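You operate a simulated robot arm through the tools that you are given. There is no shell and no other tool.

You are at the controls of a simulated robot arm. One attempt, no reset.

## Task
Strip the sleeve post and swill the collar clean in the drip pan.
Fine: open the post clamp; stand the collar and the cream sleeve on the flat end of the bench. Set down upright: what you pick out.
Where things are to end (x, y in the base frame): collar within 60 mm of [480, -420].

It is judged by the outcome, as a careful person would: the job done as asked, and still so three seconds after it is handed in. It fails if anything else is knocked over, pushed out of place, dropped, spilled or broken.

## Robot
A 7-joint arm with a two-finger gripper, fixed in place. Base frame: the origin is at the foot of the arm, x ahead of it, y to its left, z up; the work surface is at about z = 0. Lengths are in mm, angles in rad, forces in N, time in s.
With the tool pointing down near the work surface it reaches from about 220 to 560 mm from the base axis. Its first joint turns from -2.897 to 2.897 rad. Payload 1.2 kg.
The TCP is the grasp point between the finger pads, 22 mm short of the fingertips. In the tool frame z runs along the fingers and y along their closing line. The gripper opens to 92 mm; its body begins 65 mm behind the TCP.
Orientation is that of the tool frame in the base frame, as a unit quaternion [x, y, z, w]. With the fingers straight down and closing along the base's y, the tool's x points along the base's -x, its y along +y and its z along -z.

## Interface
- The arm moves only by the tool arm_command. Its argument "steps" is a list that holds one entry, the list of rows, each a list of 7 numbers: the closure, from 0 (fully open) to 1 (shut), then the shift along the base's x, y, z in mm, then the turn, a rotation vector about the base's x, y, z in rad. In form: [[[claw, x, y, z, ax, ay, az], ...]]. A call has 1 to 20 rows; each row shifts and turns the commanded pose from where the row before left it. Rows are played at 5 a second. More than 50 mm and 0.15 rad between two rows, or a gripper value outside its range, and nothing of the call is played. Where a pose cannot be reached the arm comes as near as it can. A force on the tool above 40 N (or 10 N above the force at the start of the call, whichever is more), or a blocked arm, ends the call early, and 0.2 s more pass. Each finger travels about 143.6 mm/s and halts on what it meets, pressing with about 26 N; the grip force reading is that of the motor and also rises with nothing between the fingers. The clock runs only during rows and for 0.2 s after the last one: add rows that do not move to give the fingers time. The reply holds the time, the measured pose of the TCP, the force on the tool along the base axes, the opening and the grip force, in the units named above and with some noise, with the torque about the TCP (base axes, N m) and any sound that the robot's microphone picked up.
- Cameras (640 x 400 px; columns grow to the right, rows downward): "scene" is fixed at [219.1, 499.3, 584.6]; the picture's right is [-1.00, -0.00, 0.00], its down [-0.00, 0.60, -0.80] and it looks along [0.00, -0.80, -0.60] (base axes); focal length 214 px, centre (320, 200). "wrist" rides on the gripper at [71, 19, -102] in the tool frame; the picture's right is [-0.26, 0.97, 0.00], its down [-0.75, -0.20, -0.62] and it looks along [-0.60, -0.16, 0.78] (tool axes); focal length 280 px, centre (320, 200). There is no depth. A picture from a camera that has moved, and an enlarged one, comes with that camera's place and axes in the base frame and with its lens.
- get_image(camera): a new picture of that camera. The clock stands still meanwhile.
- zoom(camera, box): a new picture of the part [left, top, right, bottom] of that camera's present view, enlarged. The clock stands still meanwhile.
- finish_job(): hands the job in; it is judged then, once.

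Places have to be worked out from the pictures, the camera data and where the tool is seen. Open the gripper and draw the arm clear of the work before you hand the job in, unless the task says otherwise.

The tools are called after "Request:" by a JSON object that holds its "fn" and its "kwargs". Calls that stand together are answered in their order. arm_command: Moves the arm, as the interface text tells. Its arguments: {"type":"object","properties":{"steps":{"type":"array"}},"required":["steps"]} The other tools are called the same way: get_image (camera) takes a picture; zoom (camera, box) takes an enlarged picture of a part of a camera's view; finish_job () hands the job in.

At the start:

```text
clock: 0.0
eef_pos: [160.8, -220.6, 466.9]
tool_rot: [0.0, 1.0, 0.0, 0.0]
ft_force: [-0.4, -0.1, 0.5]
moment: [-0.02, -0.01, 0.01]
opening: 91.9
gripper_force: 0.1
```

scene: 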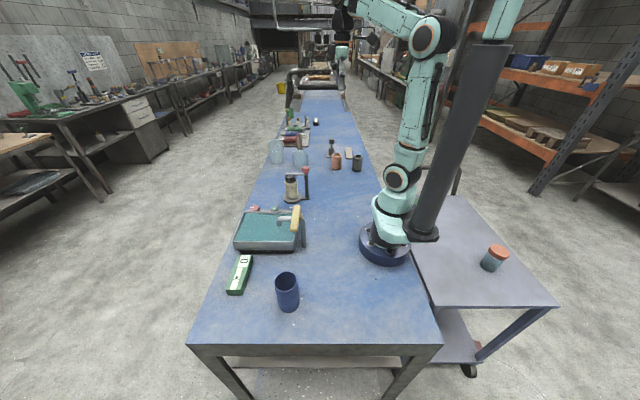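
wrist: 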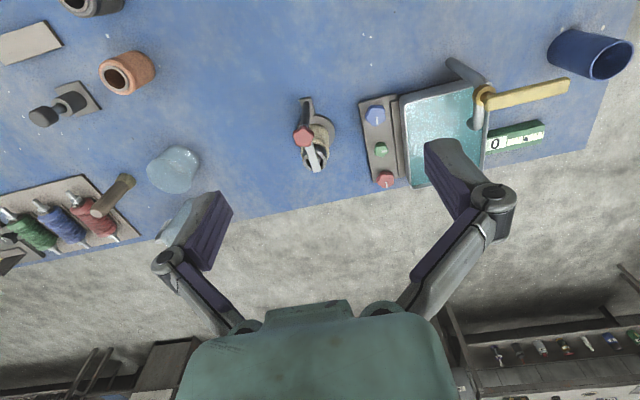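

The pictures show a bench with a post/clamp object near the middle, a teal pan with a yellow-handled tool, and other objects. I'll zoom in on both cameras to identify the post, clamp, collar, sleeve and drip pan.

Request:
{"fn": "zoom", "kwargs": {"camera": "scene", "box": [220, 150, 340, 225]}}

Request:
{"fn": "zoom", "kwargs": {"camera": "scene", "box": [210, 190, 330, 320]}}

Request:
{"fn": "zoom", "kwargs": {"camera": "wrist", "box": [260, 80, 420, 200]}}

Request:
{"fn": "zoom", "kwargs": {"camera": "wrist", "box": [340, 30, 640, 200]}}

Request:
{"fn": "zoom", "kwargs": {"camera": "scene", "box": [260, 90, 380, 180]}}

```text
5.33 times, centred on (280, 188) of scene
camera zoom: at [219.1, 499.3, 584.6], right [-1.0, 0.0, 0.0], down [0.0, 0.6, -0.8], along [0.0, -0.8, -0.6], focal length 1144 px, centre (533, 267)
```

zoom: 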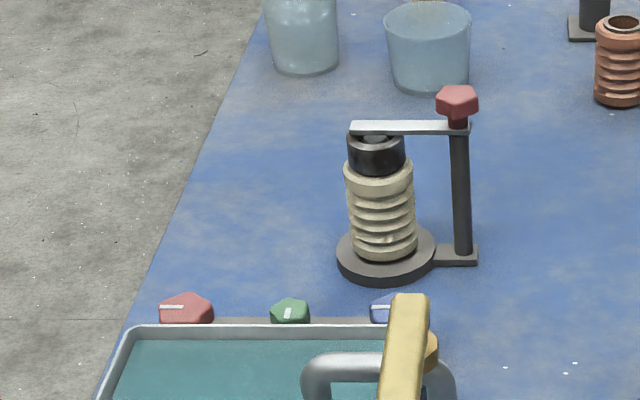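

```text
3.08 times, centred on (270, 255) of scene
camera zoom: at [219.1, 499.3, 584.6], right [-1.0, 0.0, 0.0], down [0.0, 0.6, -0.8], along [0.0, -0.8, -0.6], focal length 660 px, centre (474, 31)
```

zoom: 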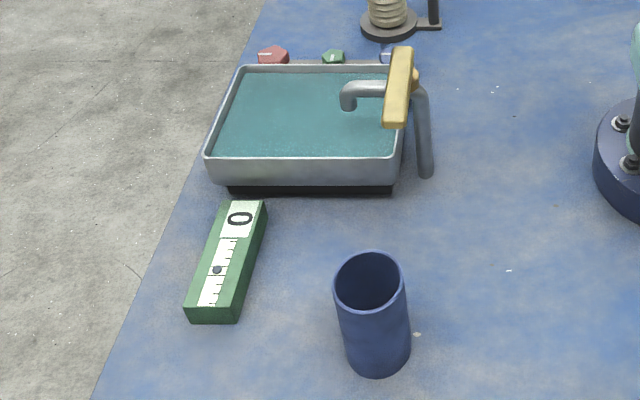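

```text
3.33 times, centred on (340, 140) of wrist
camera zoom: at [88.4, -200.4, 569.2], right [0.26, 0.97, 0.0], down [0.75, -0.2, 0.62], along [0.6, -0.16, -0.78], focal length 935 px, centre (253, 400)
```

zoom: 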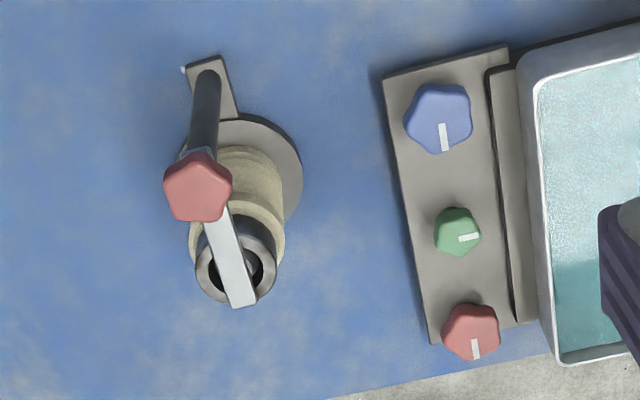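

```text
2.13 times, centred on (490, 115) of wrist
camera zoom: at [88.4, -200.4, 569.2], right [0.26, 0.97, 0.0], down [0.75, -0.2, 0.62], along [0.6, -0.16, -0.78], focal length 598 px, centre (-43, 381)
```

zoom: 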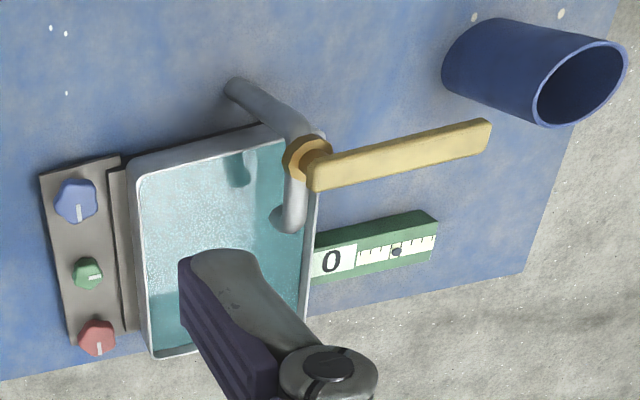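

```text
4.44 times, centred on (320, 135) of scene
camera zoom: at [219.1, 499.3, 584.6], right [-1.0, 0.0, 0.0], down [0.0, 0.6, -0.8], along [0.0, -0.8, -0.6], focal length 953 px, centre (320, 489)
```

zoom: 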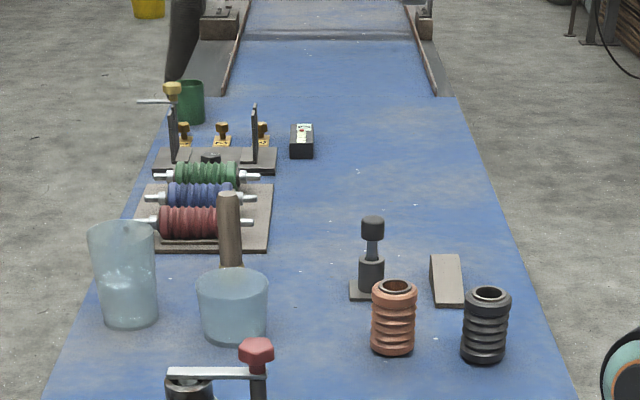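

The post seems to be at about (345, -287), with a swing clamp whose pillar and red knob are at about (278, -281), top z≈158. A dark collar sits on a cream ribbed sleeve. The pan is at about x 310–494, y -138–12. I'll lower the wrist camera to look closer at the clamp.

Request:
{"fn": "arm_command", "kwargs": {"steps": [[[0, 2, -5, -35, 0, 0, 0], [0, 2, -5, -35, 0, 0, 0], [0, 2, -5, -35, 0, 0, 0], [0, 2, -5, -35, 0, 0, 0], [0, 0, 0, 0, 0, 0, 0]]]}}

Request:
{"fn": "get_image", "kwargs": {"camera": "wrist"}}

Request:
{"fn": "zoom", "kwargs": {"camera": "wrist", "box": [220, 60, 460, 210]}}

```text
clock: 1.2
eef_pos: [167.1, -243.3, 329.3]
tool_rot: [0.0, 1.0, 0.001, 0.0]
ft_force: [0.4, -0.3, 0.5]
moment: [0.01, -0.06, 0.0]
opening: 92.1
gripper_force: 0.1
```

```text
taken
camera wrist: at [95.2, -222.4, 429.2], right [0.26, 0.96, 0.0], down [0.75, -0.2, 0.62], along [0.6, -0.16, -0.78], focal length 280 px, centre (320, 200)
```

wrist: 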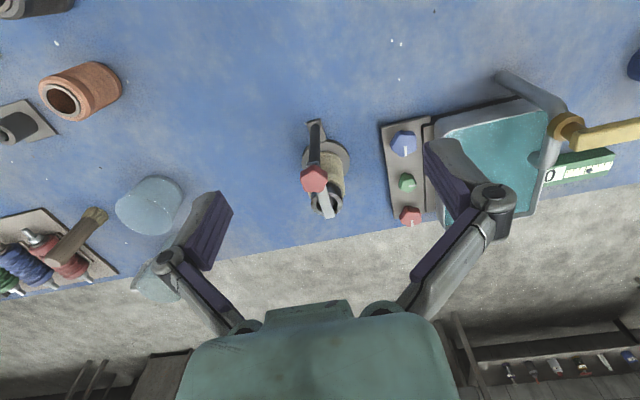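

```text
2.67 times, centred on (340, 135) of wrist
camera zoom: at [95.2, -222.4, 429.2], right [0.26, 0.96, 0.0], down [0.75, -0.2, 0.62], along [0.6, -0.16, -0.78], focal length 748 px, centre (267, 373)
```

zoom: 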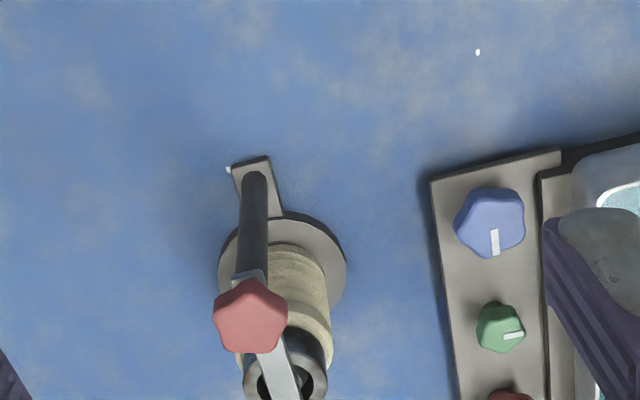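

The strip is a swing arm under a lobed red knob, and the wrist and scene estimates differ by about 10 mm. I'll move above the knob with the fingertips still clear of it, at TCP z≈200, and check the alignment in both views.

Request:
{"fn": "arm_command", "kwargs": {"steps": [[[0, 22, -7, -20, 0, 0, 0], [0, 22, -7, -24, 0, 0, 0], [0, 22, -7, -28, 0, 0, 0], [0, 22, -7, -28, 0, 0, 0], [0, 20, -7, -29, 0, 0, 0], [0, 0, 0, 0, 0, 0, 0]]]}}

Request:
{"fn": "get_image", "kwargs": {"camera": "wrist"}}

Request:
{"fn": "zoom", "kwargs": {"camera": "scene", "box": [240, 130, 360, 205]}}

```text
clock: 2.6
eef_pos: [275.2, -275.6, 198.4]
tool_rot: [0.0, 1.0, -0.001, 0.001]
ft_force: [-1.1, 0.4, 0.0]
moment: [-0.03, -0.01, 0.02]
opening: 92.0
gripper_force: 0.0
```

```text
taken
camera wrist: at [204.1, -256.1, 299.8], right [0.26, 0.97, 0.0], down [0.75, -0.2, 0.63], along [0.6, -0.16, -0.78], focal length 280 px, centre (320, 200)
```

wrist: 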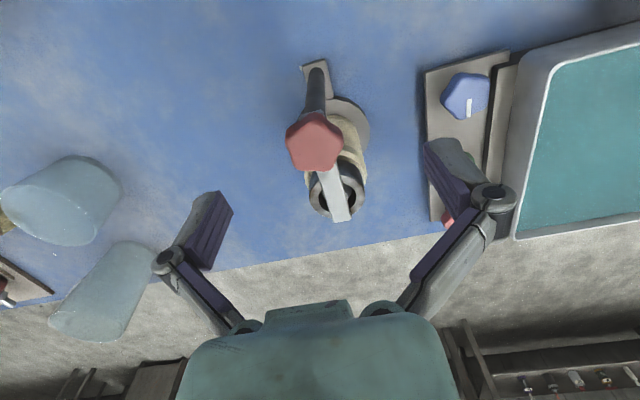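

```text
5.33 times, centred on (300, 168) of scene
camera zoom: at [219.1, 499.3, 584.6], right [-1.0, 0.0, 0.0], down [0.0, 0.6, -0.8], along [0.0, -0.8, -0.6], focal length 1144 px, centre (427, 373)
```

zoom: 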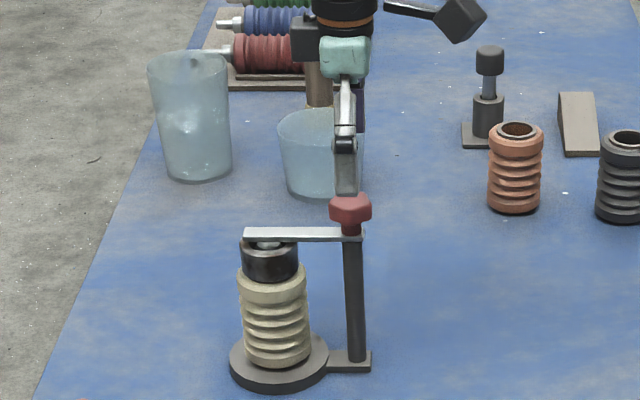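

In the wrist view the knob is nearly on the tool axis, a few mm toward −y and −x. I'll zoom the scene camera further to check the fingertip against the knob.

Request:
{"fn": "zoom", "kwargs": {"camera": "scene", "box": [285, 140, 325, 180]}}

Request:
{"fn": "zoom", "kwargs": {"camera": "wrist", "box": [270, 90, 390, 240]}}

```text
10.00 times, centred on (305, 160) of scene
camera zoom: at [219.1, 499.3, 584.6], right [-1.0, 0.0, 0.0], down [0.0, 0.6, -0.8], along [0.0, -0.8, -0.6], focal length 2145 px, centre (470, 600)
```

zoom: 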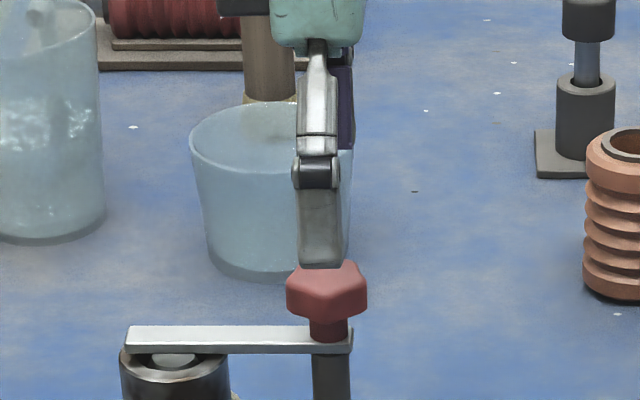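

```text
2.67 times, centred on (330, 165) of wrist
camera zoom: at [204.1, -256.1, 299.8], right [0.26, 0.97, 0.0], down [0.75, -0.2, 0.63], along [0.6, -0.16, -0.78], focal length 748 px, centre (293, 293)
```

zoom: 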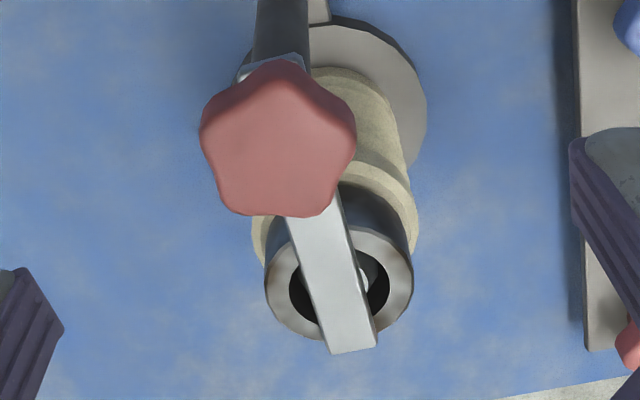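

The fingers may recede when open, so I'll close them here, with the tips at z≈176 still above the knob, to calibrate the scene camera against a known tip position.

Request:
{"fn": "arm_command", "kwargs": {"steps": [[[1, 0, 0, 0, 0, 0, 0], [1, 0, 0, 0, 0, 0, 0], [1, 0, 0, 0, 0, 0, 0]]]}}

Request:
{"fn": "zoom", "kwargs": {"camera": "scene", "box": [285, 140, 325, 180]}}

Request:
{"fn": "zoom", "kwargs": {"camera": "wrist", "box": [220, 90, 420, 260]}}

```text
clock: 3.4
eef_pos: [275.0, -275.5, 197.8]
tool_rot: [0.001, 1.0, 0.0, 0.0]
ft_force: [-0.1, -0.8, -0.2]
moment: [0.0, 0.0, 0.02]
opening: 0.0
gripper_force: 25.8
```

```text
10.00 times, centred on (305, 160) of scene
camera zoom: at [219.1, 499.3, 584.6], right [-1.0, 0.0, 0.0], down [0.0, 0.6, -0.8], along [0.0, -0.8, -0.6], focal length 2145 px, centre (470, 600)
```

zoom: 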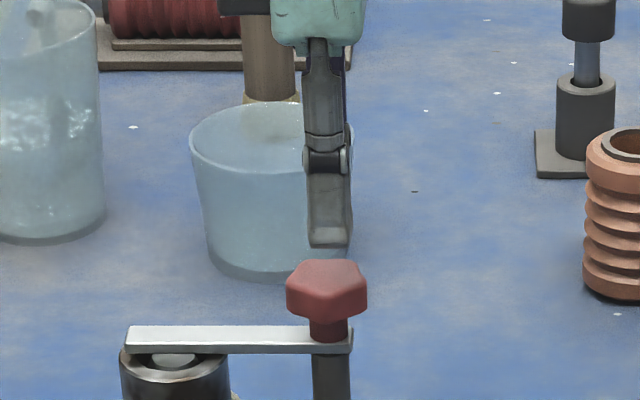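

```text
2.35 times, centred on (320, 175) of wrist
camera zoom: at [203.8, -256.0, 300.2], right [0.26, 0.97, 0.0], down [0.75, -0.2, 0.62], along [0.6, -0.16, -0.78], focal length 660 px, centre (320, 259)
```

zoom: 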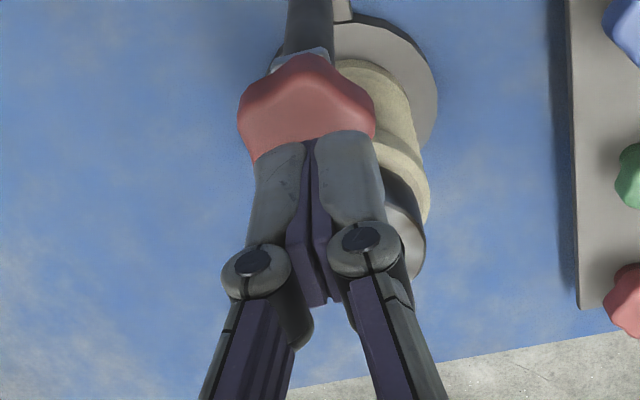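

With a scene bias of about 2.8 px (things appear slightly high), the two cameras agree: knob at about (276, -278), head z≈137–152, strip top z≈125. I'll open, descend to TCP z≈153 and close on the knob.

Request:
{"fn": "arm_command", "kwargs": {"steps": [[[0, 0, 0, 0, 0, 0, 0], [0, 0, 0, 0, 0, 0, 0], [0, 0, 0, 0, 0, 0, 0], [0, 1, -2.5, -10, 0, 0, 0], [0, 0, 0, -12, 0, 0, 0], [0, 0, 0, -12, 0, 0, 0], [0, 0, 0, -11, 0, 0, 0], [0, 0, 0, 0, 0, 0, 0]]]}}

Request:
{"fn": "get_image", "kwargs": {"camera": "wrist"}}

Request:
{"fn": "zoom", "kwargs": {"camera": "scene", "box": [265, 140, 325, 190]}}

```text
clock: 5.2
eef_pos: [277.7, -276.2, 151.9]
tool_rot: [0.0, 1.0, 0.0, 0.0]
ft_force: [-0.6, 0.4, 0.5]
moment: [0.05, 0.01, 0.02]
opening: 92.0
gripper_force: 0.1
```

```text
taken
camera wrist: at [205.8, -257.6, 254.3], right [0.26, 0.96, 0.0], down [0.75, -0.2, 0.63], along [0.6, -0.16, -0.78], focal length 280 px, centre (320, 200)
```

wrist: 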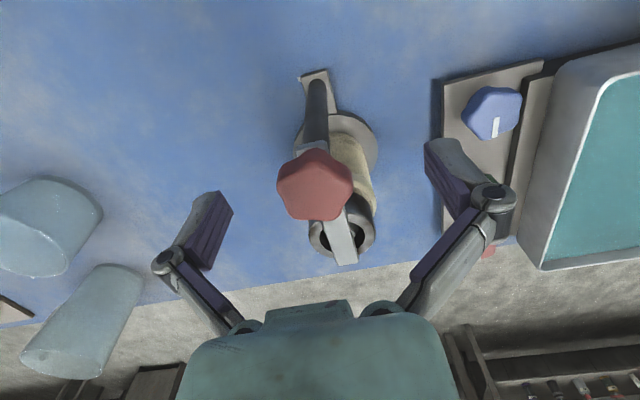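

```text
8.00 times, centred on (295, 165) of scene
camera zoom: at [219.1, 499.3, 584.6], right [-1.0, 0.0, 0.0], down [0.0, 0.6, -0.8], along [0.0, -0.8, -0.6], focal length 1716 px, centre (520, 480)
```

zoom: 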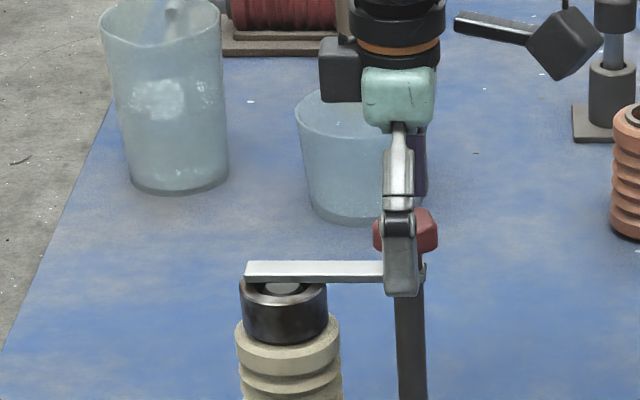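

The knob sits about 2 mm toward −y from the tool axis at the right height. I'll shift and close onto it in two stages.

Request:
{"fn": "arm_command", "kwargs": {"steps": [[[0, -1, -2, 0, 0, 0, 0], [0.4, 0, 0, 0, 0, 0, 0], [0.55, 0, 0, 0, 0, 0, 0], [0.55, 0, 0, 0, 0, 0, 0]]]}}

Request:
{"fn": "get_image", "kwargs": {"camera": "wrist"}}

Request:
{"fn": "zoom", "kwargs": {"camera": "scene", "box": [265, 140, 325, 190]}}

```text
clock: 6.2
eef_pos: [276.7, -279.3, 151.7]
tool_rot: [0.0, 1.0, 0.0, 0.0]
ft_force: [0.2, -0.3, 0.7]
moment: [0.0, 0.01, 0.05]
opening: 41.3
gripper_force: 0.1
```

```text
taken
camera wrist: at [204.7, -260.0, 254.7], right [0.26, 0.97, 0.0], down [0.75, -0.2, 0.62], along [0.6, -0.16, -0.78], focal length 280 px, centre (320, 200)
```

wrist: 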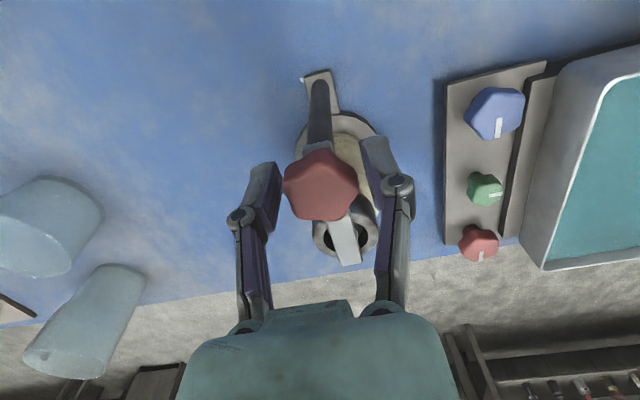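

```text
8.00 times, centred on (295, 165) of scene
camera zoom: at [219.1, 499.3, 584.6], right [-1.0, 0.0, 0.0], down [0.0, 0.6, -0.8], along [0.0, -0.8, -0.6], focal length 1716 px, centre (520, 480)
```

zoom: 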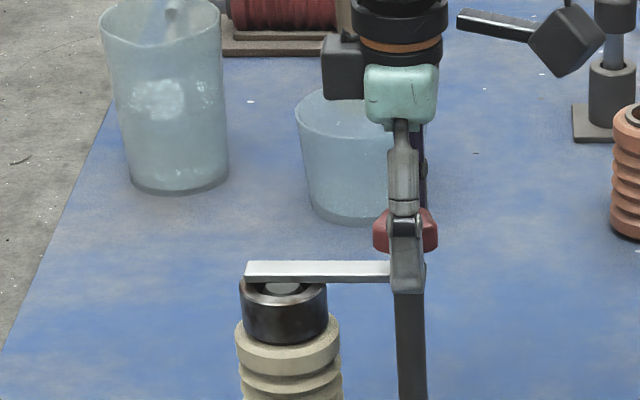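

The knob is centred between the fingers. I'll close fully on it.

Request:
{"fn": "arm_command", "kwargs": {"steps": [[[0.65, 0, 0, 0, 0, 0, 0], [1, 0, 0, 0, 0, 0, 0], [1, 0, 0, 0, 0, 0, 0]]]}}

Request:
{"fn": "get_image", "kwargs": {"camera": "wrist"}}

```text
clock: 7.0
eef_pos: [276.3, -280.0, 152.3]
tool_rot: [0.001, 1.0, 0.001, 0.0]
ft_force: [1.6, -3.6, 0.4]
moment: [0.01, -0.03, 0.0]
opening: 30.9
gripper_force: 28.0
```

```text
taken
camera wrist: at [204.7, -260.2, 254.8], right [0.26, 0.96, 0.0], down [0.75, -0.2, 0.63], along [0.6, -0.16, -0.78], focal length 280 px, centre (320, 200)
```

wrist: 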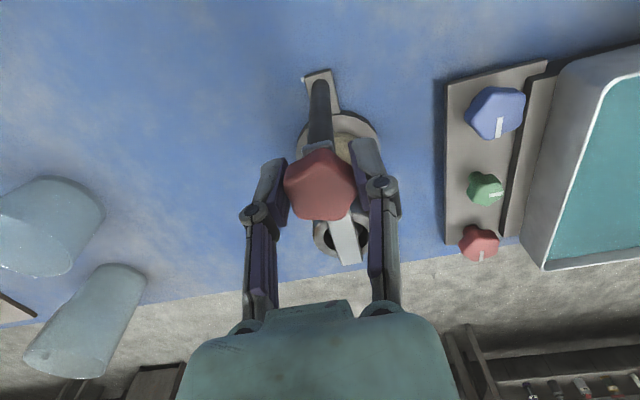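

The knob is gripped (opening 30.9). I'll turn it a little counter-clockwise seen from above and look at what moves.

Request:
{"fn": "arm_command", "kwargs": {"steps": [[[1, 0, 0, 0, 0, 0, 0.08], [1, 0, 0, 0, 0, 0, 0.08], [1, 0, 0, 0, 0, 0, 0.08], [1, 0, 0, 0, 0, 0, 0.08], [1, 0, 0, 0, 0, 0, 0]]]}}

Request:
{"fn": "get_image", "kwargs": {"camera": "wrist"}}

Request:
{"fn": "zoom", "kwargs": {"camera": "scene", "box": [255, 140, 345, 210]}}

```text
clock: 8.2
eef_pos: [277.1, -280.1, 152.5]
tool_rot: [-0.159, 0.987, -0.001, 0.001]
ft_force: [13.7, -24.4, -21.2]
moment: [-0.12, 0.26, -0.08]
opening: 30.9
gripper_force: 27.7
```

```text
taken
camera wrist: at [202.1, -283.7, 254.8], right [-0.05, 1.0, 0.0], down [0.78, 0.04, 0.63], along [0.63, 0.03, -0.78], focal length 280 px, centre (320, 200)
```

wrist: 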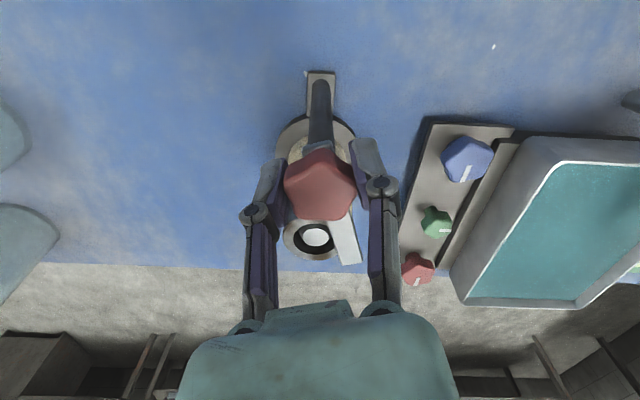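

```text
5.71 times, centred on (300, 175) of scene
camera zoom: at [219.1, 499.3, 584.6], right [-1.0, 0.0, 0.0], down [0.0, 0.6, -0.8], along [0.0, -0.8, -0.6], focal length 1226 px, centre (434, 343)
```

zoom: 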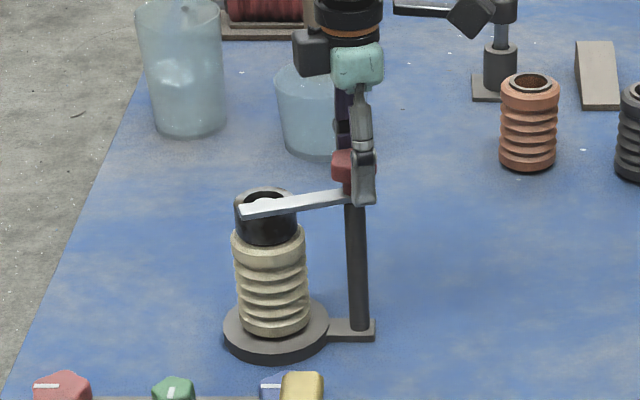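

The strip swings with the knob, but forces have built up because the tool axis is slightly off the pivot. I'll ease the TCP in the direction it is being pushed and read the forces.

Request:
{"fn": "arm_command", "kwargs": {"steps": [[[1, 0.7, -1.2, -0.7, 0, 0, 0], [1, 0, 0, 0, 0, 0, 0]]]}}

```text
clock: 8.8
eef_pos: [277.8, -281.0, 152.5]
tool_rot: [-0.16, 0.987, 0.0, 0.0]
ft_force: [1.5, -16.9, -2.8]
moment: [-0.02, -0.45, -0.05]
opening: 30.9
gripper_force: 28.1
```

The forces dropped. I'll ease a bit more in −y, then continue the turn.

Request:
{"fn": "arm_command", "kwargs": {"steps": [[[1, 0, -1, 0, 0, 0, 0], [1, 0, 0, 0, 0, 0, 0.08], [1, 0, 0, 0, 0, 0, 0.08], [1, 0, 0, 0, 0, 0, 0.08], [1, 0, 0, 0, 0, 0, 0]]]}}

```text
clock: 10.0
eef_pos: [277.2, -281.1, 153.6]
tool_rot: [-0.277, 0.961, 0.0, 0.001]
ft_force: [-3.1, 3.6, 20.2]
moment: [-0.02, 0.09, 0.05]
opening: 31.2
gripper_force: 27.9
```

Now there is 20 N upward, so the knob may be rising. I'll follow it up 0.8 mm and carry on with the turn.

Request:
{"fn": "arm_command", "kwargs": {"steps": [[[1, 0, 0, 0.8, 0, 0, 0], [1, 0, 0, 0, 0, 0, 0.08], [1, 0, 0, 0, 0, 0, 0.08], [1, 0, 0, 0, 0, 0, 0.08], [1, 0, 0, 0, 0, 0, 0]]]}}

Request:
{"fn": "get_image", "kwargs": {"camera": "wrist"}}

Request:
{"fn": "zoom", "kwargs": {"camera": "scene", "box": [255, 140, 345, 210]}}

```text
clock: 11.2
eef_pos: [276.9, -280.9, 153.8]
tool_rot: [-0.389, 0.921, 0.0, 0.0]
ft_force: [5.9, -1.4, -15.2]
moment: [-0.07, -0.03, 0.03]
opening: 30.7
gripper_force: 28.5
```

```text
taken
camera wrist: at [213.0, -318.5, 254.8], right [-0.51, 0.86, 0.0], down [0.67, 0.4, 0.63], along [0.54, 0.32, -0.78], focal length 280 px, centre (320, 200)
```

wrist: 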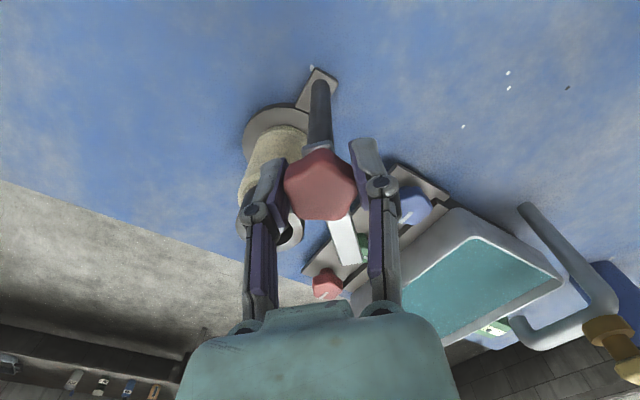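

```text
5.71 times, centred on (300, 175) of scene
camera zoom: at [219.1, 499.3, 584.6], right [-1.0, 0.0, 0.0], down [0.0, 0.6, -0.8], along [0.0, -0.8, -0.6], focal length 1226 px, centre (434, 343)
```

zoom: 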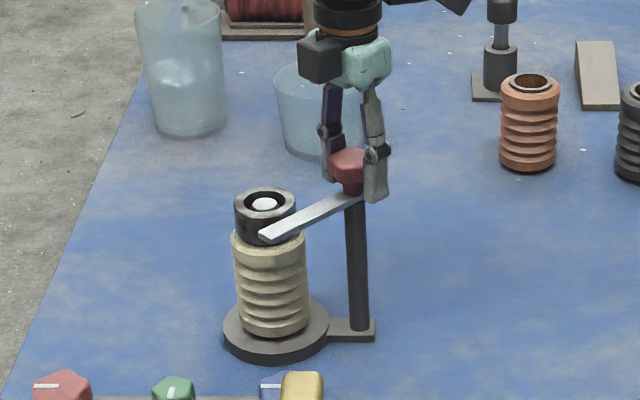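

The strip is about 46° open. I'll continue the turn with small force corrections.

Request:
{"fn": "arm_command", "kwargs": {"steps": [[[1, 0.2, 0, -0.5, 0, 0, 0], [1, 0, 0, 0, 0, 0, 0.08], [1, 0, 0, 0, 0, 0, 0.08], [1, 0, 0, 0, 0, 0, 0.08], [1, 0, 0, 0, 0, 0, 0]]]}}

```text
clock: 12.4
eef_pos: [278.8, -281.6, 153.1]
tool_rot: [-0.497, 0.868, 0.0, 0.0]
ft_force: [0.6, 5.9, -3.8]
moment: [0.16, -0.07, 0.01]
opening: 30.9
gripper_force: 28.2
```

The forces are low. I'll carry on turning.

Request:
{"fn": "arm_command", "kwargs": {"steps": [[[1, 0, 0, 0, 0, 0, 0.08], [1, 0, 0, 0, 0, 0, 0.08], [1, 0, 0, 0, 0, 0, 0.08], [1, 0, 0, 0, 0, 0, 0.08], [1, 0, 0, 0, 0, 0, 0]]]}}

```text
clock: 13.6
eef_pos: [278.1, -281.9, 152.5]
tool_rot: [-0.63, 0.777, -0.001, 0.0]
ft_force: [6.8, 8.2, -2.8]
moment: [0.19, -0.08, 0.02]
opening: 31.0
gripper_force: 28.3
```

The strip is at about 78°. I'll keep turning past 90° for gripper clearance, easing the small lateral force.

Request:
{"fn": "arm_command", "kwargs": {"steps": [[[1, 0.2, 0.3, 0, 0, 0, 0.08], [1, 0, 0, 0, 0, 0, 0.08], [1, 0, 0, 0, 0, 0, 0.08], [1, 0, 0, 0, 0, 0, 0.08], [1, 0, 0, 0, 0, 0, 0]]]}}

Request:
{"fn": "get_image", "kwargs": {"camera": "wrist"}}

Request:
{"fn": "zoom", "kwargs": {"camera": "scene", "box": [255, 140, 345, 210]}}

```text
clock: 14.8
eef_pos: [278.3, -281.7, 153.4]
tool_rot: [0.745, -0.667, 0.005, 0.0]
ft_force: [27.3, -11.4, -8.5]
moment: [-0.02, 0.03, -0.21]
opening: 31.0
gripper_force: 28.0
```

```text
taken
camera wrist: at [265.7, -354.0, 255.9], right [-0.99, 0.15, -0.01], down [0.12, 0.77, 0.62], along [0.1, 0.61, -0.78], focal length 280 px, centre (320, 200)
```

wrist: 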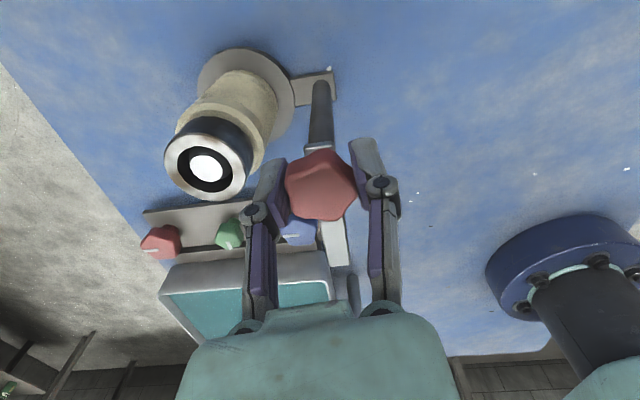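

```text
5.71 times, centred on (300, 175) of scene
camera zoom: at [219.1, 499.3, 584.6], right [-1.0, 0.0, 0.0], down [0.0, 0.6, -0.8], along [0.0, -0.8, -0.6], focal length 1226 px, centre (434, 343)
```

zoom: 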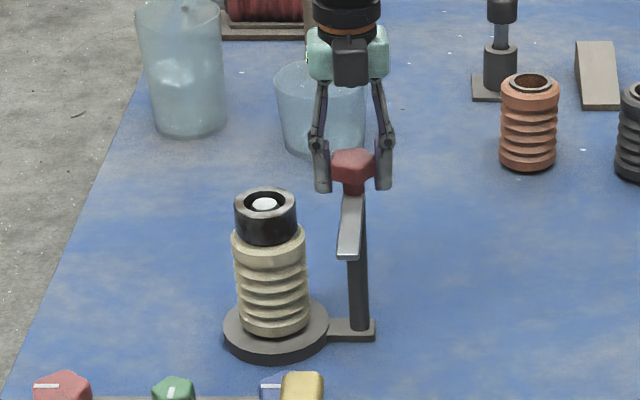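

The strip is now about 96° open and well clear of the post; the rising force suggests a stop or misalignment. I'll relax slightly before releasing.

Request:
{"fn": "arm_command", "kwargs": {"steps": [[[1, 0.6, -0.3, -0.2, 0, 0, -0.03], [1, 0.2, 0, 0, 0, 0, 0], [1, 0, 0, 0, 0, 0, 0]]]}}

```text
clock: 15.6
eef_pos: [279.1, -282.4, 152.9]
tool_rot: [0.734, -0.679, 0.003, 0.0]
ft_force: [20.1, -8.8, 9.4]
moment: [-0.12, -0.26, -0.01]
opening: 30.5
gripper_force: 28.2
```

Request:
{"fn": "arm_command", "kwargs": {"steps": [[[1, 0.7, -0.3, 0.2, 0, 0, 0], [1, 0.2, 0, 0, 0, 0, 0], [1, 0, 0, 0, 0, 0, 0]]]}}

```text
clock: 16.4
eef_pos: [278.3, -281.8, 152.8]
tool_rot: [0.733, -0.68, 0.001, 0.0]
ft_force: [10.9, -2.8, 20.7]
moment: [0.03, -0.14, -0.04]
opening: 30.7
gripper_force: 28.3
```

The lateral force is down to about 11 N. I'll ease up slightly, open the fingers only partway to clear the knob, and rise.

Request:
{"fn": "arm_command", "kwargs": {"steps": [[[1, 0.3, 0, 0.5, 0, 0, 0], [0.8, 0, 0, 0, 0, 0, 0], [0.45, 0, 0, 0, 0, 0, 0], [0.45, 0, 0, 0, 0, 0, 0], [0.45, 0, 0, 15, 0, 0, 0], [0.45, 0, 0, 30, 0, 0, 0], [0.45, 0, 0, 35, 0, 0, 0], [0.45, 0, 0, 0, 0, 0, 0]]]}}

Request:
{"fn": "get_image", "kwargs": {"camera": "wrist"}}

Request:
{"fn": "zoom", "kwargs": {"camera": "scene", "box": [255, 140, 345, 210]}}

```text
clock: 18.2
eef_pos: [278.9, -281.6, 233.6]
tool_rot: [0.735, -0.679, -0.001, 0.0]
ft_force: [-0.4, -0.6, -0.3]
moment: [-0.01, 0.0, 0.02]
opening: 50.7
gripper_force: 0.1
```

```text
taken
camera wrist: at [263.3, -353.6, 335.5], right [-0.98, 0.19, 0.0], down [0.15, 0.77, 0.63], along [0.12, 0.61, -0.78], focal length 280 px, centre (320, 200)
```

wrist: 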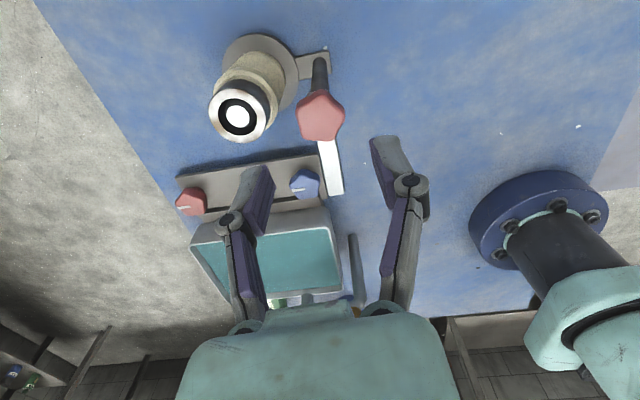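

```text
5.71 times, centred on (300, 175) of scene
camera zoom: at [219.1, 499.3, 584.6], right [-1.0, 0.0, 0.0], down [0.0, 0.6, -0.8], along [0.0, -0.8, -0.6], focal length 1226 px, centre (434, 343)
```

zoom: 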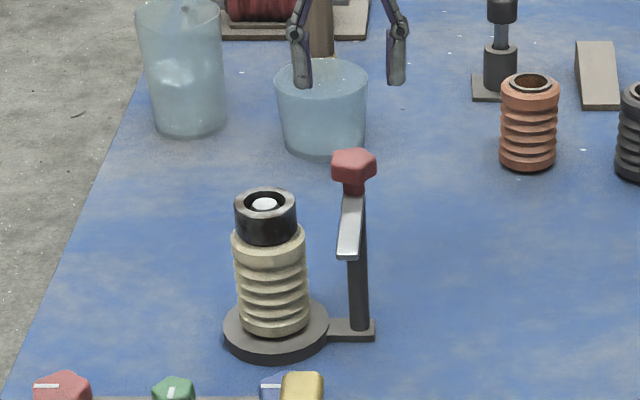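

The clamp is open, with the strip swung about 95° and clear of the post; the collar and sleeve stand at about (344, -283), collar top z≈115. I'll rotate the tool back so the fingers close tangentially, and then test the outward reach empty-handed.

Request:
{"fn": "arm_command", "kwargs": {"steps": [[[0.45, 0, 0, 10, 0, 0, -0.14], [0.3, 0, 0, 10, 0, 0, -0.14], [0, 0, 0, 10, 0, 0, -0.14], [0, 0, 0, 0, 0, 0, -0.14], [0, 0, 0, 0, 0, 0, -0.14], [0, 0, 0, 0, 0, 0, -0.14], [0, 0, 0, 0, 0, 0, -0.14], [0, 0, 0, 0, 0, 0, -0.14], [0, 0, 0, 0, 0, 0, -0.14], [0, 0, 0, 0, 0, 0, -0.14], [0, 0, 0, 0, 0, 0, -0.14], [0, 0, 0, 0, 0, 0, -0.14], [0, 0, 0, 0, 0, 0, -0.14], [0, 0, 0, 0, 0, 0, -0.14], [0, 0, 0, 0, 0, 0, -0.14], [0, 0, 0, 0, 0, 0, -0.14], [0, 0, 0, 0, 0, 0, -0.1], [0, 0, 0, 0, 0, 0, 0]]]}}

Request:
{"fn": "get_image", "kwargs": {"camera": "wrist"}}

Request:
{"fn": "get_image", "kwargs": {"camera": "scene"}}

```text
clock: 22.0
eef_pos: [281.2, -282.8, 263.2]
tool_rot: [0.339, 0.941, 0.0, 0.0]
ft_force: [-0.1, -0.4, 0.5]
moment: [0.0, -0.01, 0.01]
opening: 91.8
gripper_force: 0.1
```

```text
taken
camera wrist: at [236.3, -221.7, 364.6], right [0.82, 0.58, 0.0], down [0.45, -0.64, 0.62], along [0.36, -0.51, -0.78], focal length 280 px, centre (320, 200)
```

wrist: 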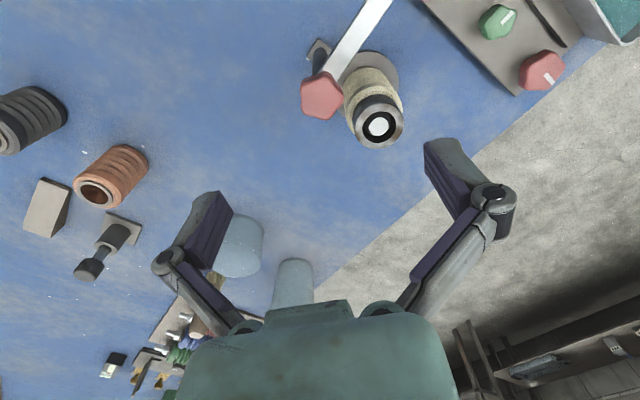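

```text
taken
```

scene: 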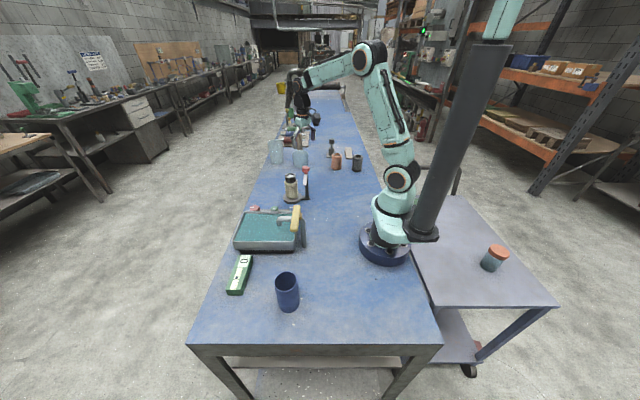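

The yaw is reached. I'll now move empty-handed toward the target area at height to test the reach with the tool vertical.

Request:
{"fn": "arm_command", "kwargs": {"steps": [[[0, 34, -22, 0, 0, 0, 0], [0, 34, -22, 0, 0, 0, 0], [0, 34, -22, 0, 0, 0, 0], [0, 34, -22, 0, 0, 0, 0], [0, 34, -22, 0, 0, 0, 0], [0, 0, 0, 0, 0, 0, 0]]]}}

Request:
{"fn": "get_image", "kwargs": {"camera": "wrist"}}

Request:
{"fn": "get_image", "kwargs": {"camera": "scene"}}

```text
clock: 23.4
eef_pos: [405.7, -356.1, 251.4]
tool_rot: [0.339, 0.941, 0.0, -0.001]
ft_force: [-0.6, 0.6, -0.3]
moment: [-0.04, 0.01, 0.0]
opening: 91.9
gripper_force: 0.0
out of reach, approached as far as the arm can: row 4, 5
```

```text
taken
camera wrist: at [362.3, -295.8, 353.0], right [0.82, 0.58, 0.0], down [0.45, -0.64, 0.62], along [0.36, -0.51, -0.78], focal length 280 px, centre (320, 200)
```

wrist: 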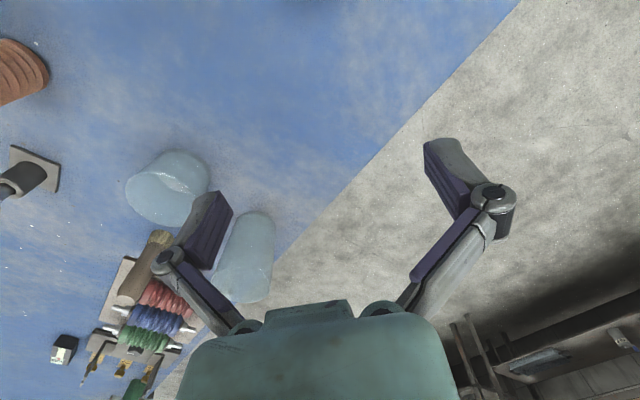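

```text
taken
```

scene: 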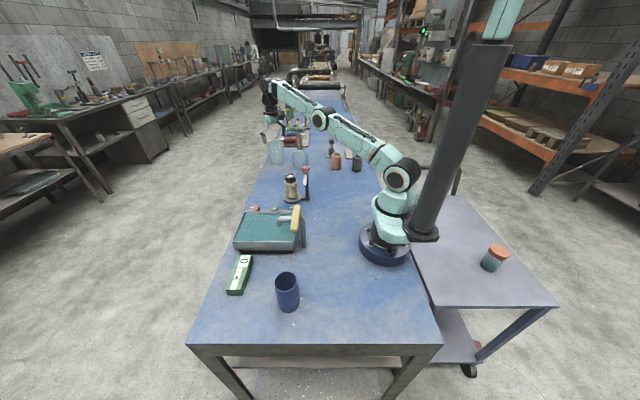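

The vertical reach ends at r≈540 here, so the target at r=638 needs a tool tilted outward, and I'll grip the collar with the same tilt so it stays upright. First I'll look closely at the pan and its liquid level with the scene camera.

Request:
{"fn": "zoom", "kwargs": {"camera": "scene", "box": [225, 200, 310, 255]}}

Request:
{"fn": "zoom", "kwargs": {"camera": "scene", "box": [270, 165, 320, 210]}}

```text
7.27 times, centred on (268, 228) of scene
camera zoom: at [219.1, 499.3, 584.6], right [-1.0, 0.0, 0.0], down [0.0, 0.6, -0.8], along [0.0, -0.8, -0.6], focal length 1560 px, centre (702, 0)
```

zoom: 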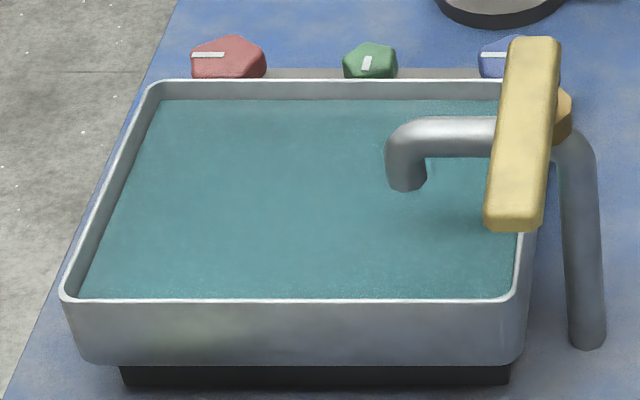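

```text
8.89 times, centred on (295, 188) of scene
camera zoom: at [219.1, 499.3, 584.6], right [-1.0, 0.0, 0.0], down [0.0, 0.6, -0.8], along [0.0, -0.8, -0.6], focal length 1906 px, centre (542, 311)
```

zoom: 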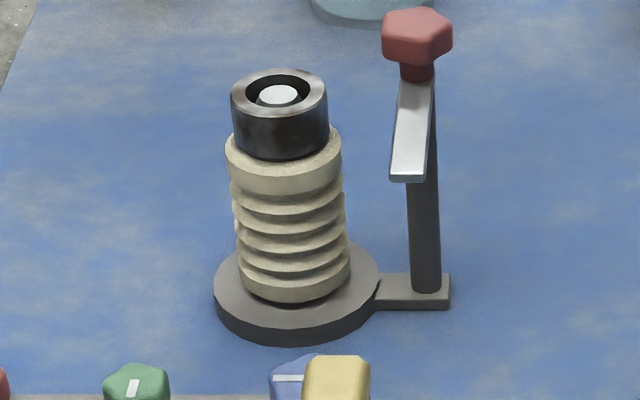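

The pan holds liquid about 13 mm below its rim (rim z≈46, liquid ≈33). Fitting the scene data to the gripped knob puts the post axis at about (344, -284), collar z≈96–119, diameter ≈46. I'll come back above the collar with the tool tilted 0.25 rad outward about the closing line.

Request:
{"fn": "arm_command", "kwargs": {"steps": [[[0, -26, 27, 0, 0, 0, 0], [0, -26, 27, -10, -0.0798, -0.0963, 0], [0, -27, 27, -20, -0.0797, -0.0962, 0], [0, -27, 27.6, -30, 0, 0, 0], [0, 0, 0, 0, 0, 0, 0], [0, 0, 0, 0, 0, 0, 0]]]}}

Request:
{"fn": "get_image", "kwargs": {"camera": "wrist"}}

Request:
{"fn": "zoom", "kwargs": {"camera": "scene", "box": [255, 130, 345, 200]}}

```text
clock: 24.8
eef_pos: [300.6, -244.6, 189.3]
tool_rot: [0.336, 0.933, -0.043, 0.118]
ft_force: [-0.9, -0.1, 0.4]
moment: [0.01, -0.04, 0.01]
opening: 92.0
gripper_force: 0.0
```

```text
taken
camera wrist: at [238.5, -169.9, 271.2], right [0.81, 0.58, 0.06], down [0.31, -0.52, 0.79], along [0.5, -0.62, -0.61], focal length 280 px, centre (320, 200)
```

wrist: 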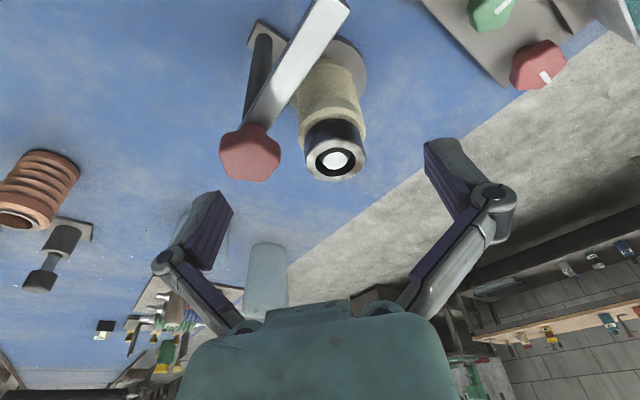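

```text
5.71 times, centred on (300, 165) of scene
camera zoom: at [219.1, 499.3, 584.6], right [-1.0, 0.0, 0.0], down [0.0, 0.6, -0.8], along [0.0, -0.8, -0.6], focal length 1226 px, centre (434, 400)
```

zoom: 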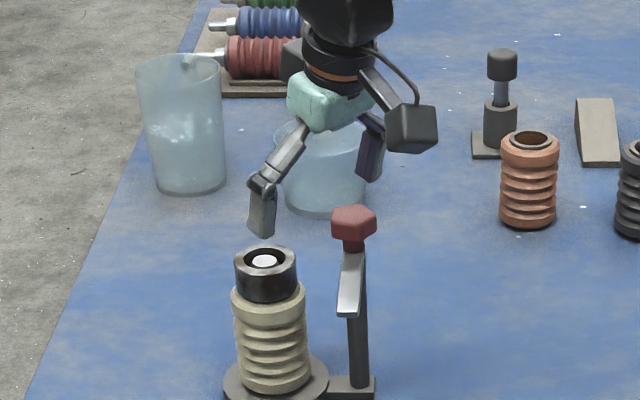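

The command had been clipped to the actual pose, so I'm at (301, -245, 189). I'll move outward to above the collar at about (344, -284), keeping this height.

Request:
{"fn": "arm_command", "kwargs": {"steps": [[[0, 22, -20, 0, 0, 0, 0], [0, 21.4, -19.4, 0, 0, 0, 0], [0, 0, 0, 0, 0, 0, 0], [0, 0, 0, 0, 0, 0, 0]]]}}

Request:
{"fn": "get_image", "kwargs": {"camera": "wrist"}}

Request:
{"fn": "zoom", "kwargs": {"camera": "scene", "box": [255, 130, 345, 200]}}

```text
clock: 25.8
eef_pos: [344.0, -285.6, 188.0]
tool_rot: [0.335, 0.934, -0.042, 0.118]
ft_force: [0.1, -1.0, 0.7]
moment: [-0.02, 0.03, 0.01]
opening: 92.2
gripper_force: 0.1
```

```text
taken
camera wrist: at [282.5, -210.0, 270.1], right [0.81, 0.58, 0.06], down [0.31, -0.52, 0.79], along [0.49, -0.62, -0.61], focal length 280 px, centre (320, 200)
```

wrist: 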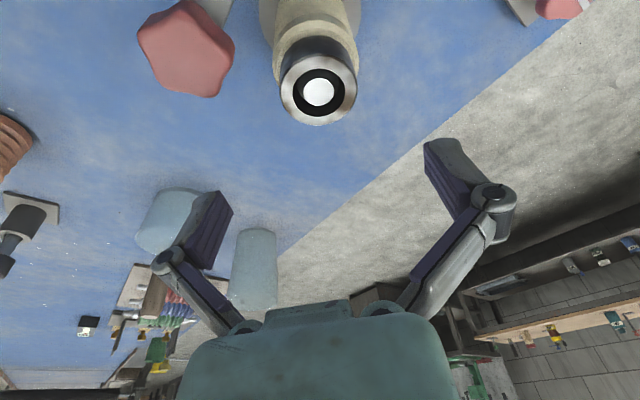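

```text
5.71 times, centred on (300, 165) of scene
camera zoom: at [219.1, 499.3, 584.6], right [-1.0, 0.0, 0.0], down [0.0, 0.6, -0.8], along [0.0, -0.8, -0.6], focal length 1226 px, centre (434, 400)
```

zoom: 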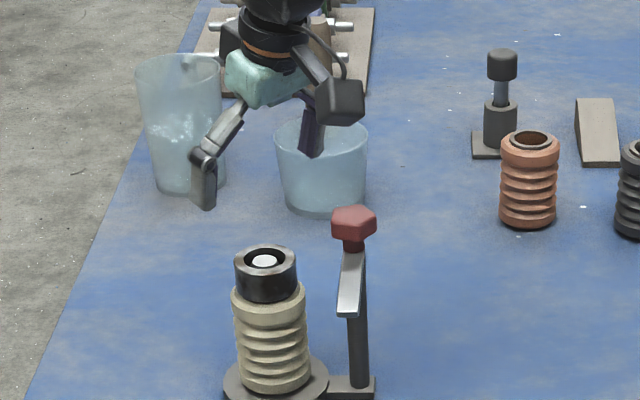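

The collar appears about 4 mm off along the closing line and slightly inward. I'll correct by (0.3, 4.3) and descend to z≈150 for another look.

Request:
{"fn": "arm_command", "kwargs": {"steps": [[[0, 0.3, 4.3, 0, 0, 0, 0], [0, 0, 0, -18, 0, 0, 0], [0, 0, 0, -20, 0, 0, 0], [0, 0, 0, 0, 0, 0, 0], [0, 0, 0, 0, 0, 0, 0]]]}}

Request:
{"fn": "get_image", "kwargs": {"camera": "wrist"}}

Request:
{"fn": "zoom", "kwargs": {"camera": "scene", "box": [255, 130, 345, 200]}}

```text
clock: 27.0
eef_pos: [342.4, -280.9, 151.8]
tool_rot: [0.337, 0.933, -0.043, 0.117]
ft_force: [0.6, -0.1, 0.4]
moment: [0.02, -0.01, 0.01]
opening: 91.8
gripper_force: 0.1
```

```text
taken
camera wrist: at [282.0, -206.7, 232.8], right [0.81, 0.58, 0.06], down [0.31, -0.52, 0.79], along [0.49, -0.62, -0.61], focal length 280 px, centre (320, 200)
```

wrist: 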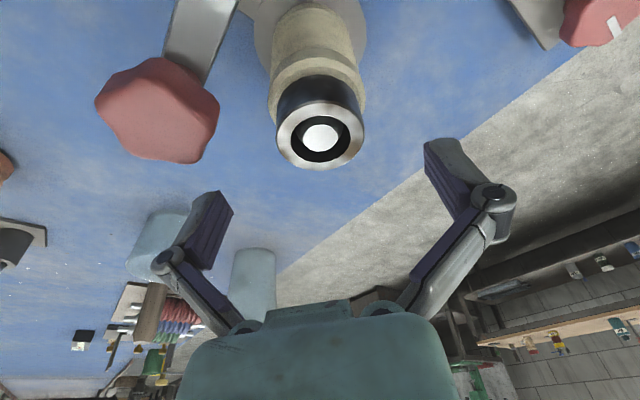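

```text
5.71 times, centred on (300, 165) of scene
camera zoom: at [219.1, 499.3, 584.6], right [-1.0, 0.0, 0.0], down [0.0, 0.6, -0.8], along [0.0, -0.8, -0.6], focal length 1226 px, centre (434, 400)
```

zoom: 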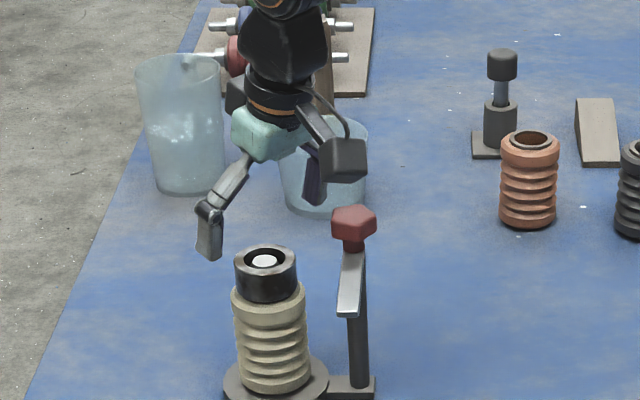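

Alignment is within about 2–3 mm. I'll shift (0.1, 2.5), descend to TCP z≈121 so the fingertips stay above the sleeve shoulder, and part-close.

Request:
{"fn": "arm_command", "kwargs": {"steps": [[[0, 0.1, 2.5, -10, 0, 0, 0], [0, 0, 0, -10, 0, 0, 0], [0, 0, 0, -10.5, 0, 0, 0], [0, 0, 0, 0, 0, 0, 0], [0.3, 0, 0, 0, 0, 0, 0], [0.38, 0, 0, 0, 0, 0, 0], [0.38, 0, 0, 0, 0, 0, 0]]]}}

Request:
{"fn": "get_image", "kwargs": {"camera": "wrist"}}

Request:
{"fn": "zoom", "kwargs": {"camera": "scene", "box": [265, 155, 325, 205]}}

```text
clock: 28.6
eef_pos: [343.9, -279.1, 122.2]
tool_rot: [0.336, 0.933, -0.042, 0.117]
ft_force: [0.0, 0.1, 0.8]
moment: [0.0, -0.03, -0.02]
opening: 57.2
gripper_force: 0.2
```

```text
taken
camera wrist: at [282.4, -204.1, 203.1], right [0.81, 0.58, 0.06], down [0.31, -0.52, 0.79], along [0.49, -0.62, -0.61], focal length 280 px, centre (320, 200)
```

wrist: 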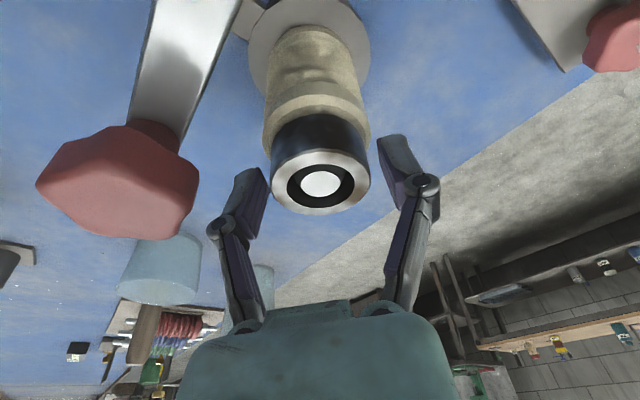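

```text
8.00 times, centred on (295, 180) of scene
camera zoom: at [219.1, 499.3, 584.6], right [-1.0, 0.0, 0.0], down [0.0, 0.6, -0.8], along [0.0, -0.8, -0.6], focal length 1716 px, centre (520, 360)
```

zoom: 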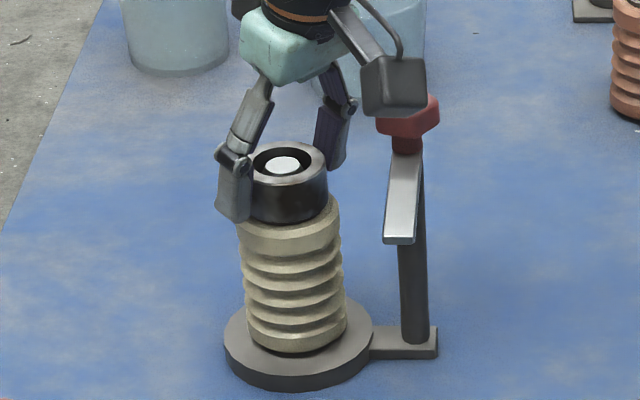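

The collar sits centred between the pads with the tips around its lower edge. I'll close fully.

Request:
{"fn": "arm_command", "kwargs": {"steps": [[[0.45, 0, 0, 0, 0, 0, 0], [0.6, 0, 0, 0, 0, 0, 0], [1, 0, 0, 0, 0, 0, 0], [1, 0, 0, 0, 0, 0, 0]]]}}

Request:
{"fn": "zoom", "kwargs": {"camera": "scene", "box": [265, 155, 325, 205]}}

```text
clock: 29.6
eef_pos: [344.1, -279.2, 122.3]
tool_rot: [0.336, 0.934, -0.042, 0.118]
ft_force: [-1.6, 1.5, 6.8]
moment: [0.02, 0.09, 0.03]
opening: 45.3
gripper_force: 26.4
```

```text
8.00 times, centred on (295, 180) of scene
camera zoom: at [219.1, 499.3, 584.6], right [-1.0, 0.0, 0.0], down [0.0, 0.6, -0.8], along [0.0, -0.8, -0.6], focal length 1716 px, centre (520, 360)
```

zoom: 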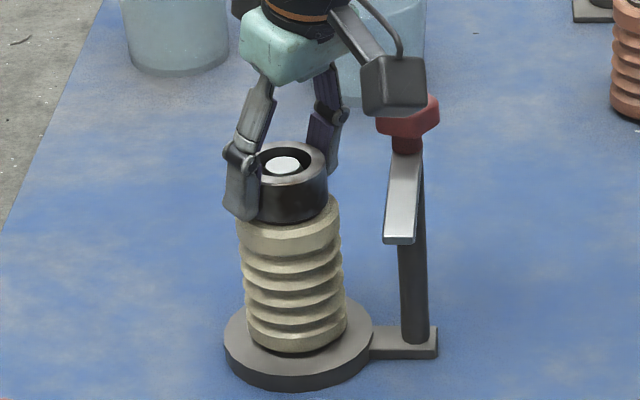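

The collar is gripped at 45.3 mm. I'll lift straight up slowly and check that it comes away alone.

Request:
{"fn": "arm_command", "kwargs": {"steps": [[[1, 0, 0, 4, 0, 0, 0], [1, 0, 0, 6, 0, 0, 0], [1, 0, 0, 8, 0, 0, 0], [1, 0, 0, 8, 0, 0, 0], [1, 0, 0, 8, 0, 0, 0], [1, 0, 0, 0, 0, 0, 0]]]}}

Request:
{"fn": "zoom", "kwargs": {"camera": "scene", "box": [265, 150, 325, 200]}}

Request:
{"fn": "get_image", "kwargs": {"camera": "wrist"}}

```text
clock: 31.0
eef_pos: [342.6, -279.6, 155.7]
tool_rot: [0.336, 0.934, -0.042, 0.117]
ft_force: [0.0, 0.1, -2.1]
moment: [-0.03, -0.02, 0.01]
opening: 45.4
gripper_force: 25.5
```

```text
8.00 times, centred on (295, 175) of scene
camera zoom: at [219.1, 499.3, 584.6], right [-1.0, 0.0, 0.0], down [0.0, 0.6, -0.8], along [0.0, -0.8, -0.6], focal length 1716 px, centre (520, 400)
```

zoom: 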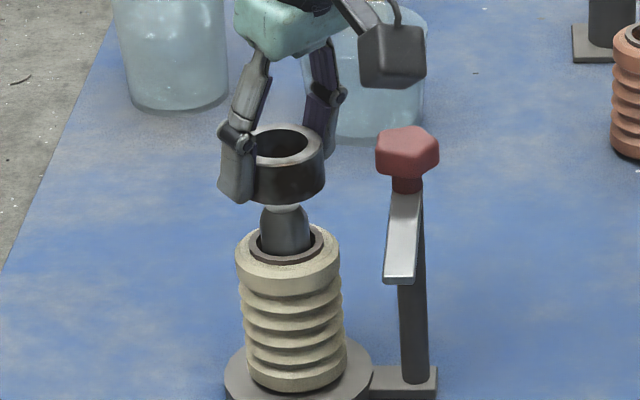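

```text
taken
camera wrist: at [281.8, -204.7, 237.6], right [0.81, 0.58, 0.06], down [0.31, -0.52, 0.79], along [0.49, -0.62, -0.61], focal length 280 px, centre (320, 200)
```

wrist: 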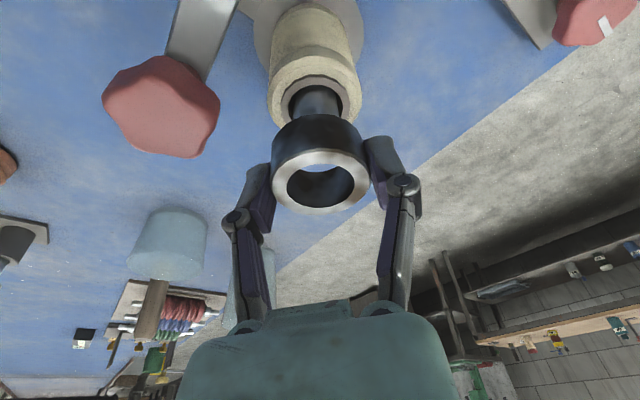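

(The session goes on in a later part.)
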